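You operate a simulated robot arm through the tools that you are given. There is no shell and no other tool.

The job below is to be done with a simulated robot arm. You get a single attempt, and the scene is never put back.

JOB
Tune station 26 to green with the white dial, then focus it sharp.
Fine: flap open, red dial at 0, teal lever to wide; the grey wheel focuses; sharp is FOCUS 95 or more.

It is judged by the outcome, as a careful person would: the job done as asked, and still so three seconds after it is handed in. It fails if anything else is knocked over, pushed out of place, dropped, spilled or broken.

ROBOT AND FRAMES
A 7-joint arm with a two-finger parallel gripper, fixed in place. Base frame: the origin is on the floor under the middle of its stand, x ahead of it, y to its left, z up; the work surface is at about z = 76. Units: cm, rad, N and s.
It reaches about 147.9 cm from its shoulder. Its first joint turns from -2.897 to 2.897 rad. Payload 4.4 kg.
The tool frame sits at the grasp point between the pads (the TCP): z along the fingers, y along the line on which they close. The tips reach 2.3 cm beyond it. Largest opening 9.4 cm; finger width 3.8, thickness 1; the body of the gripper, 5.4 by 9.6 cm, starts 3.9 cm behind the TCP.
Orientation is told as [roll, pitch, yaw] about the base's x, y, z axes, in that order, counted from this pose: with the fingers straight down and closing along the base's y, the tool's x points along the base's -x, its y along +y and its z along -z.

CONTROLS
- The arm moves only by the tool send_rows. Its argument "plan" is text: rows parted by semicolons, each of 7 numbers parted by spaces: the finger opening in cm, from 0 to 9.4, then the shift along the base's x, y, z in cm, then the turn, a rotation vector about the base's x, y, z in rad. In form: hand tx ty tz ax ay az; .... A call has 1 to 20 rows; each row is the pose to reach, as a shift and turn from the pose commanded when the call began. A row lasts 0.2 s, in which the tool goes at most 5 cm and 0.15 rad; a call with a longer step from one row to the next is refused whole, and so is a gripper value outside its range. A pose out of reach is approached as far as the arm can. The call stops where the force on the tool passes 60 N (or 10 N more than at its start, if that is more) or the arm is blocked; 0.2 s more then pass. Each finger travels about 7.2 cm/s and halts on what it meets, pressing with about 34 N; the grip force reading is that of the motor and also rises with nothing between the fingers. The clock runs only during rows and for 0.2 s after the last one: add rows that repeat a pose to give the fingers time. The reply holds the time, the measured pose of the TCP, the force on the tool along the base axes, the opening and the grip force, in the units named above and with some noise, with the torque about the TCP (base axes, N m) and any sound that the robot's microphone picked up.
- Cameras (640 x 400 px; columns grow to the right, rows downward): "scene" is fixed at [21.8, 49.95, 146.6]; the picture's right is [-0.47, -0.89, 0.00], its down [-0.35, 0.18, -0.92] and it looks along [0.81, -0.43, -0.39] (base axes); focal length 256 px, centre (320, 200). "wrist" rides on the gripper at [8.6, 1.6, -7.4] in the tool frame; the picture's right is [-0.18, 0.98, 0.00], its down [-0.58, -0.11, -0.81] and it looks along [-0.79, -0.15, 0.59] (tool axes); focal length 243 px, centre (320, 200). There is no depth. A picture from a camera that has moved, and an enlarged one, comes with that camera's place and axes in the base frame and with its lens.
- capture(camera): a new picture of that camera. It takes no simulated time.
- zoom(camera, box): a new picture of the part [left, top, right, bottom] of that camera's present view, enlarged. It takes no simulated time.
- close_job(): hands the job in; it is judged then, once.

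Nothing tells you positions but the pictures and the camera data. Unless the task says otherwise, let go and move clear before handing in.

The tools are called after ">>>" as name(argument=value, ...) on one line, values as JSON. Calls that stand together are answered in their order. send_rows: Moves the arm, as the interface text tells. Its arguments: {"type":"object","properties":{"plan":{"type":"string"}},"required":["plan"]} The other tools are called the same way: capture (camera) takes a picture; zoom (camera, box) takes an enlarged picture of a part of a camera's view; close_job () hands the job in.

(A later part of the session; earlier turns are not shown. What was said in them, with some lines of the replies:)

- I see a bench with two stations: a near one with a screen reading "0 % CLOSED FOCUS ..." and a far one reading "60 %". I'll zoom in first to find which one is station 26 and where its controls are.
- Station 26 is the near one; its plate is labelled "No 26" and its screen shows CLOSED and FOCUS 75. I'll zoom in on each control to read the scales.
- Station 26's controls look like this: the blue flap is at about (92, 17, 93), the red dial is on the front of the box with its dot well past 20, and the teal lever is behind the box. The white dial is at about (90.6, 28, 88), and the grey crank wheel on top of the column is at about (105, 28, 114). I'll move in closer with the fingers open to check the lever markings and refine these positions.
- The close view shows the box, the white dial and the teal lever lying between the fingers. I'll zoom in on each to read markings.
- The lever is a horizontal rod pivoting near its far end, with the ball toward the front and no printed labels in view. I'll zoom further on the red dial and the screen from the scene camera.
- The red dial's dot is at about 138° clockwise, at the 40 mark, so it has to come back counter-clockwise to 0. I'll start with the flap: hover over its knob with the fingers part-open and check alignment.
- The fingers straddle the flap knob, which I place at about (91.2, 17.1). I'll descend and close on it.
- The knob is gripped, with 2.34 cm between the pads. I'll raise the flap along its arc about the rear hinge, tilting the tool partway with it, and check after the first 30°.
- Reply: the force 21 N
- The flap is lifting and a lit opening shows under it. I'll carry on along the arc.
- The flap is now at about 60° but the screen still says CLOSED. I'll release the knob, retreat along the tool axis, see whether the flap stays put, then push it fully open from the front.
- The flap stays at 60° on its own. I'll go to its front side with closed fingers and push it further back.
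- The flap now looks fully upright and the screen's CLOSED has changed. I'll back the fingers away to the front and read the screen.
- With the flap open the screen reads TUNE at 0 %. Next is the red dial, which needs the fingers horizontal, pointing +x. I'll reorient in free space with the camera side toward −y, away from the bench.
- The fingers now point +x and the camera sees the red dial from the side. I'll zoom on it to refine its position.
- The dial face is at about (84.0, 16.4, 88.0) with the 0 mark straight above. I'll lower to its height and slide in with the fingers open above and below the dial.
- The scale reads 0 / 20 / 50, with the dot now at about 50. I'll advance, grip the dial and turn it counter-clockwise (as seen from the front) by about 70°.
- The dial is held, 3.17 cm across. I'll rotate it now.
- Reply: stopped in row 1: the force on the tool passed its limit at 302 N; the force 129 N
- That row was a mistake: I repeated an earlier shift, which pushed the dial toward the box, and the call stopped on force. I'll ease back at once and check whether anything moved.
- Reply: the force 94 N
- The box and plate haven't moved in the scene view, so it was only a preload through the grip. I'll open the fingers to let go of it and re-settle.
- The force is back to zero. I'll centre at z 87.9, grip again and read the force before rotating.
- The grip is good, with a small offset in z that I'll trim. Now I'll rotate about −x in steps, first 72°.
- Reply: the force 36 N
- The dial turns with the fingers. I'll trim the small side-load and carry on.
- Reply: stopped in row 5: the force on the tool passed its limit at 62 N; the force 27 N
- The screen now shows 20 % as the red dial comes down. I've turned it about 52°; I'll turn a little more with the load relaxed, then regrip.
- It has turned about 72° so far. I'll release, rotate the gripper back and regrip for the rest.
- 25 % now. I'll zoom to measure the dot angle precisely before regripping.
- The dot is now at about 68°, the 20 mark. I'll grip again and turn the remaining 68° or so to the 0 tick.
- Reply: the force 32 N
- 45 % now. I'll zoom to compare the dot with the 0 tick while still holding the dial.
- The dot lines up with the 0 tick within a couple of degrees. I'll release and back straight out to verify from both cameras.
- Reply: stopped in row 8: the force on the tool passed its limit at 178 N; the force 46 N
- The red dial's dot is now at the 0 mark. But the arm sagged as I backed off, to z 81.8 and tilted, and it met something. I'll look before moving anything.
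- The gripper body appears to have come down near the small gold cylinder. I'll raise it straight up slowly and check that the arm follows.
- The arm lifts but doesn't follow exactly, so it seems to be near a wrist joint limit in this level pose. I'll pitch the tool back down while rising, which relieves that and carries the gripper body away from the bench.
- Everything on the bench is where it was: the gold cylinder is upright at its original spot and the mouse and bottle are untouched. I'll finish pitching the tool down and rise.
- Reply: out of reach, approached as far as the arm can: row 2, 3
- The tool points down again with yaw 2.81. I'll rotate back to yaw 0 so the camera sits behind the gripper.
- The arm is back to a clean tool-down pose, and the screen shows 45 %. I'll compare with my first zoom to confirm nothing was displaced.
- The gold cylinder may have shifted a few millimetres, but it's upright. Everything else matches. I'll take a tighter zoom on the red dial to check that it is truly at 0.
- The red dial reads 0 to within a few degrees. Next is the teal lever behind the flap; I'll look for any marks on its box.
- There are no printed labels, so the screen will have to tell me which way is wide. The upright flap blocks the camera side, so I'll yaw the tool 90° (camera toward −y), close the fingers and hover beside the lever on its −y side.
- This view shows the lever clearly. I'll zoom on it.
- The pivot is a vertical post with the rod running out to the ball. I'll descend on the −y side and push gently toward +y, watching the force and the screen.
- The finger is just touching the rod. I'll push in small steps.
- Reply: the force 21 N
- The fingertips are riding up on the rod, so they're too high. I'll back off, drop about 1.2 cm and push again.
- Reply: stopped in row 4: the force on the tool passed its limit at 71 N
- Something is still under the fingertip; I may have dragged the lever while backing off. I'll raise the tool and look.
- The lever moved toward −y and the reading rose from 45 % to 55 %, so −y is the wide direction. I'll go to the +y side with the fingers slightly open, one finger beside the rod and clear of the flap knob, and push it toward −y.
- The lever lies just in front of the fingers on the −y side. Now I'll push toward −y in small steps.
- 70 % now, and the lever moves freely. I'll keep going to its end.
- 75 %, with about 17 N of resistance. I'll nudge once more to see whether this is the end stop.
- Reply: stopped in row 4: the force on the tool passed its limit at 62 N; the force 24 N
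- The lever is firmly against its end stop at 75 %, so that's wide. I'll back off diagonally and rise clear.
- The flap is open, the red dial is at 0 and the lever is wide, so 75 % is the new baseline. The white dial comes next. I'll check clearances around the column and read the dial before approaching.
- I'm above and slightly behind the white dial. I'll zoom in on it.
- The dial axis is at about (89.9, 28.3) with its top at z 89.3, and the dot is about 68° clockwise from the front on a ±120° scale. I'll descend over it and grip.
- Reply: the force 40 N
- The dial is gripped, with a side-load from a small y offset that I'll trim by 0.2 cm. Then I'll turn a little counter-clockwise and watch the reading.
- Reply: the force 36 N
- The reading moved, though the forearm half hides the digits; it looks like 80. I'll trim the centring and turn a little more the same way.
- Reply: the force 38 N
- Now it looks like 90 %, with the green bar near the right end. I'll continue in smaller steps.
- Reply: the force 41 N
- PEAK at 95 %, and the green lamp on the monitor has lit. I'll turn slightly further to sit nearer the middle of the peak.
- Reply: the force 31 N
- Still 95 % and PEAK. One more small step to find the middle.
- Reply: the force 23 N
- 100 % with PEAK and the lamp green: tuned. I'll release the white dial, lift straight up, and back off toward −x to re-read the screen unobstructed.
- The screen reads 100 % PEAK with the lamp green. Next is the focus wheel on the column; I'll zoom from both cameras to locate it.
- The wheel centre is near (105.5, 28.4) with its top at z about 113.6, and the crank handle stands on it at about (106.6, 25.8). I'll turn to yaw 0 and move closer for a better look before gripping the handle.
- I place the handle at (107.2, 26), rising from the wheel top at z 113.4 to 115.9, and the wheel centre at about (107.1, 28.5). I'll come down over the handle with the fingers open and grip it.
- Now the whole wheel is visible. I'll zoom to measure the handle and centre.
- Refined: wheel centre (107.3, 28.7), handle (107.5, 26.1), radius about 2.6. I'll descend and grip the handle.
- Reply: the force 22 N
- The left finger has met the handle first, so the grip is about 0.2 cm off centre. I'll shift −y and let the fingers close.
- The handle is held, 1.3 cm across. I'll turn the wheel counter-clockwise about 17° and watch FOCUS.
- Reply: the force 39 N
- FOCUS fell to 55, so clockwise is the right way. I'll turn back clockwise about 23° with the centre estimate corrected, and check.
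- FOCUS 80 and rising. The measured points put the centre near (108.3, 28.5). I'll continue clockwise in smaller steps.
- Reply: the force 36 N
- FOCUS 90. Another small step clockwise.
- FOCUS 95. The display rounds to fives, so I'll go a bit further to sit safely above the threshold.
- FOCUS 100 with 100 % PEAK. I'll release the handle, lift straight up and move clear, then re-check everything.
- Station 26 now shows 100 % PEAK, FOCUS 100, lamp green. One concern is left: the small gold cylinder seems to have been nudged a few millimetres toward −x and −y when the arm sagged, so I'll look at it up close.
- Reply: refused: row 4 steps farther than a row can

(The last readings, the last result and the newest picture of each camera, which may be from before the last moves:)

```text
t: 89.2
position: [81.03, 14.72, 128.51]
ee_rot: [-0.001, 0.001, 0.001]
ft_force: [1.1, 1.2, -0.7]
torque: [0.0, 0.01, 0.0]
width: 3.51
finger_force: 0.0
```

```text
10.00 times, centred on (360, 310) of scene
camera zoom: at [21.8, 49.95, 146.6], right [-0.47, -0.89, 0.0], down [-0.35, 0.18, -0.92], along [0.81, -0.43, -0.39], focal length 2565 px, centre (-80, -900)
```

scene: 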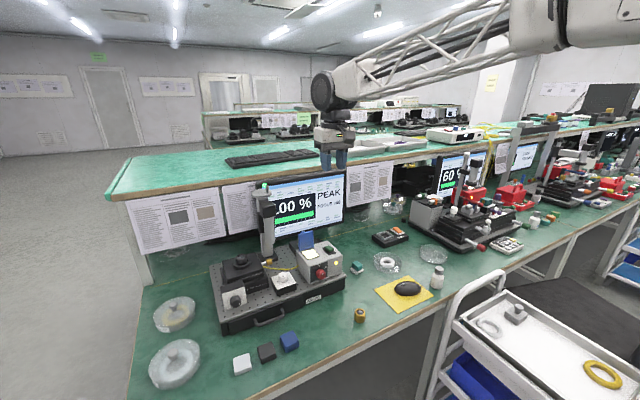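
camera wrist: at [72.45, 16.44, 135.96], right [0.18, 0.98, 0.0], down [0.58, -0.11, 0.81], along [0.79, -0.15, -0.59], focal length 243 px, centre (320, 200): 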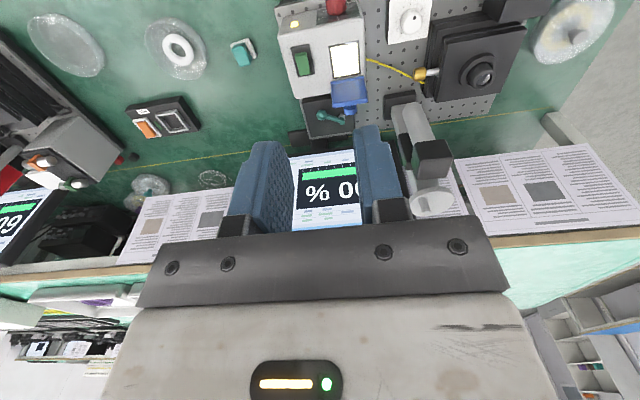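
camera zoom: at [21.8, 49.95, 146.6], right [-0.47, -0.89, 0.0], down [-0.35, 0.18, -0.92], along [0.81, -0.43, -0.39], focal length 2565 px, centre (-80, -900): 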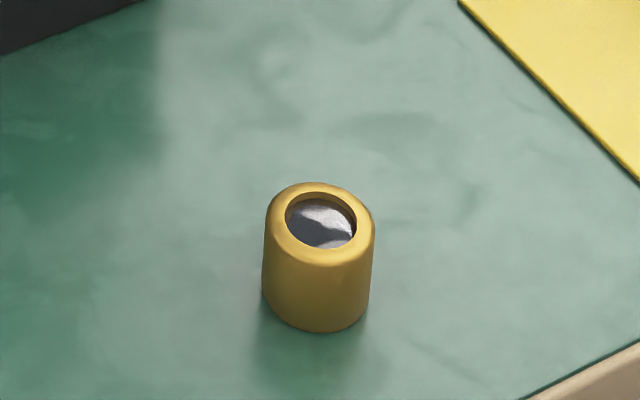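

The gold cylinder is upright and about half a centimetre from where it began. That's small enough that picking it up to correct it would be riskier than leaving it. I'll hold still a moment and confirm the final readings before handing in.

>>> send_rows(plan="3.5 -2 0 1 0 0 0; 3.5 -4 0 2 0 0 0; 3.5 -4 0 2 0 0 0; 3.5 -4 0 2 0 0 0; 3.5 -4 0 2 0 0 0")

>>> zoom(camera="scene", box=[225, 170, 355, 300])

>>> zoom(camera="scene", box=[250, 175, 350, 245])

```text
t: 90.4
position: [77.01, 14.83, 130.6]
ee_rot: [-0.001, 0.002, 0.001]
ft_force: [-0.1, 0.2, -0.7]
torque: [0.01, -0.01, 0.02]
width: 3.51
finger_force: 0.1
```

```text
3.08 times, centred on (290, 235) of scene
camera zoom: at [21.8, 49.95, 146.6], right [-0.47, -0.89, 0.0], down [-0.35, 0.18, -0.92], along [0.81, -0.43, -0.39], focal length 789 px, centre (412, 92)
```

zoom: 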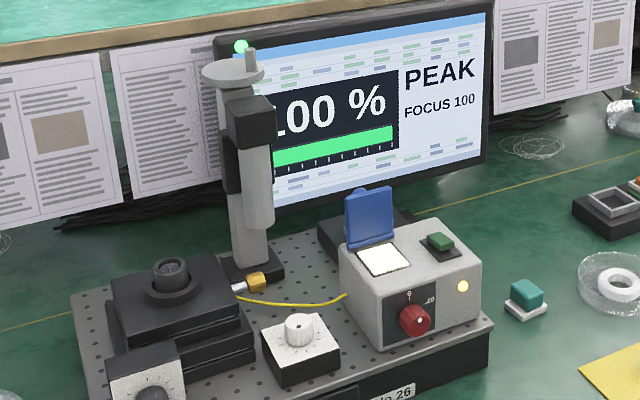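

```text
5.71 times, centred on (300, 210) of scene
camera zoom: at [21.8, 49.95, 146.6], right [-0.47, -0.89, 0.0], down [-0.35, 0.18, -0.92], along [0.81, -0.43, -0.39], focal length 1466 px, centre (434, 143)
```

zoom: 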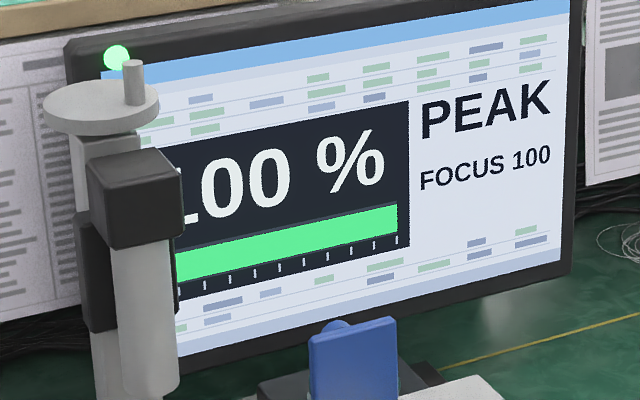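

The readings hold steady: 100 % PEAK, green lamp lit, FOCUS 100. The flap is open, the red dial is at 0, the lever is at its wide stop, and the arm is clear with its fingers empty, so I'm handing in.

>>> close_job()

```text
The job is handed in.
```

Station 26 is tuned to green and focused sharp: the screen holds at 100 % PEAK with the green lamp lit, and FOCUS reads 100. I've handed the job in.

- **Flap:** open and standing upright on its own.
- **Red dial:** turned from 50 back to 0, within about 3°.
- **Teal lever:** no labels were visible, so I took "wide" to be the end stop reached in the direction that raised the reading.
- **White dial:** turned counter-clockwise until the screen showed PEAK, then on to 100 %.
- **Grey wheel:** turned clockwise from FOCUS 75 to 100.

Three contacts along the way were harder than intended:

- **Red dial:** I sent a wrong move while gripping it and pressed it toward its box, peaking at about 300 N. I saw no movement of the box or plate afterwards.
- **Gold cylinder:** backing away from the red dial, the arm sagged near a joint limit and met something at about 180 N, probably the small gold cylinder on the bench. The cylinder is still upright but appears to have moved about half a centimetre. I left it, because correcting it seemed riskier than leaving it.
- **Teal lever:** the fingertips came down on it at about 70 N, with no damage that I could see.
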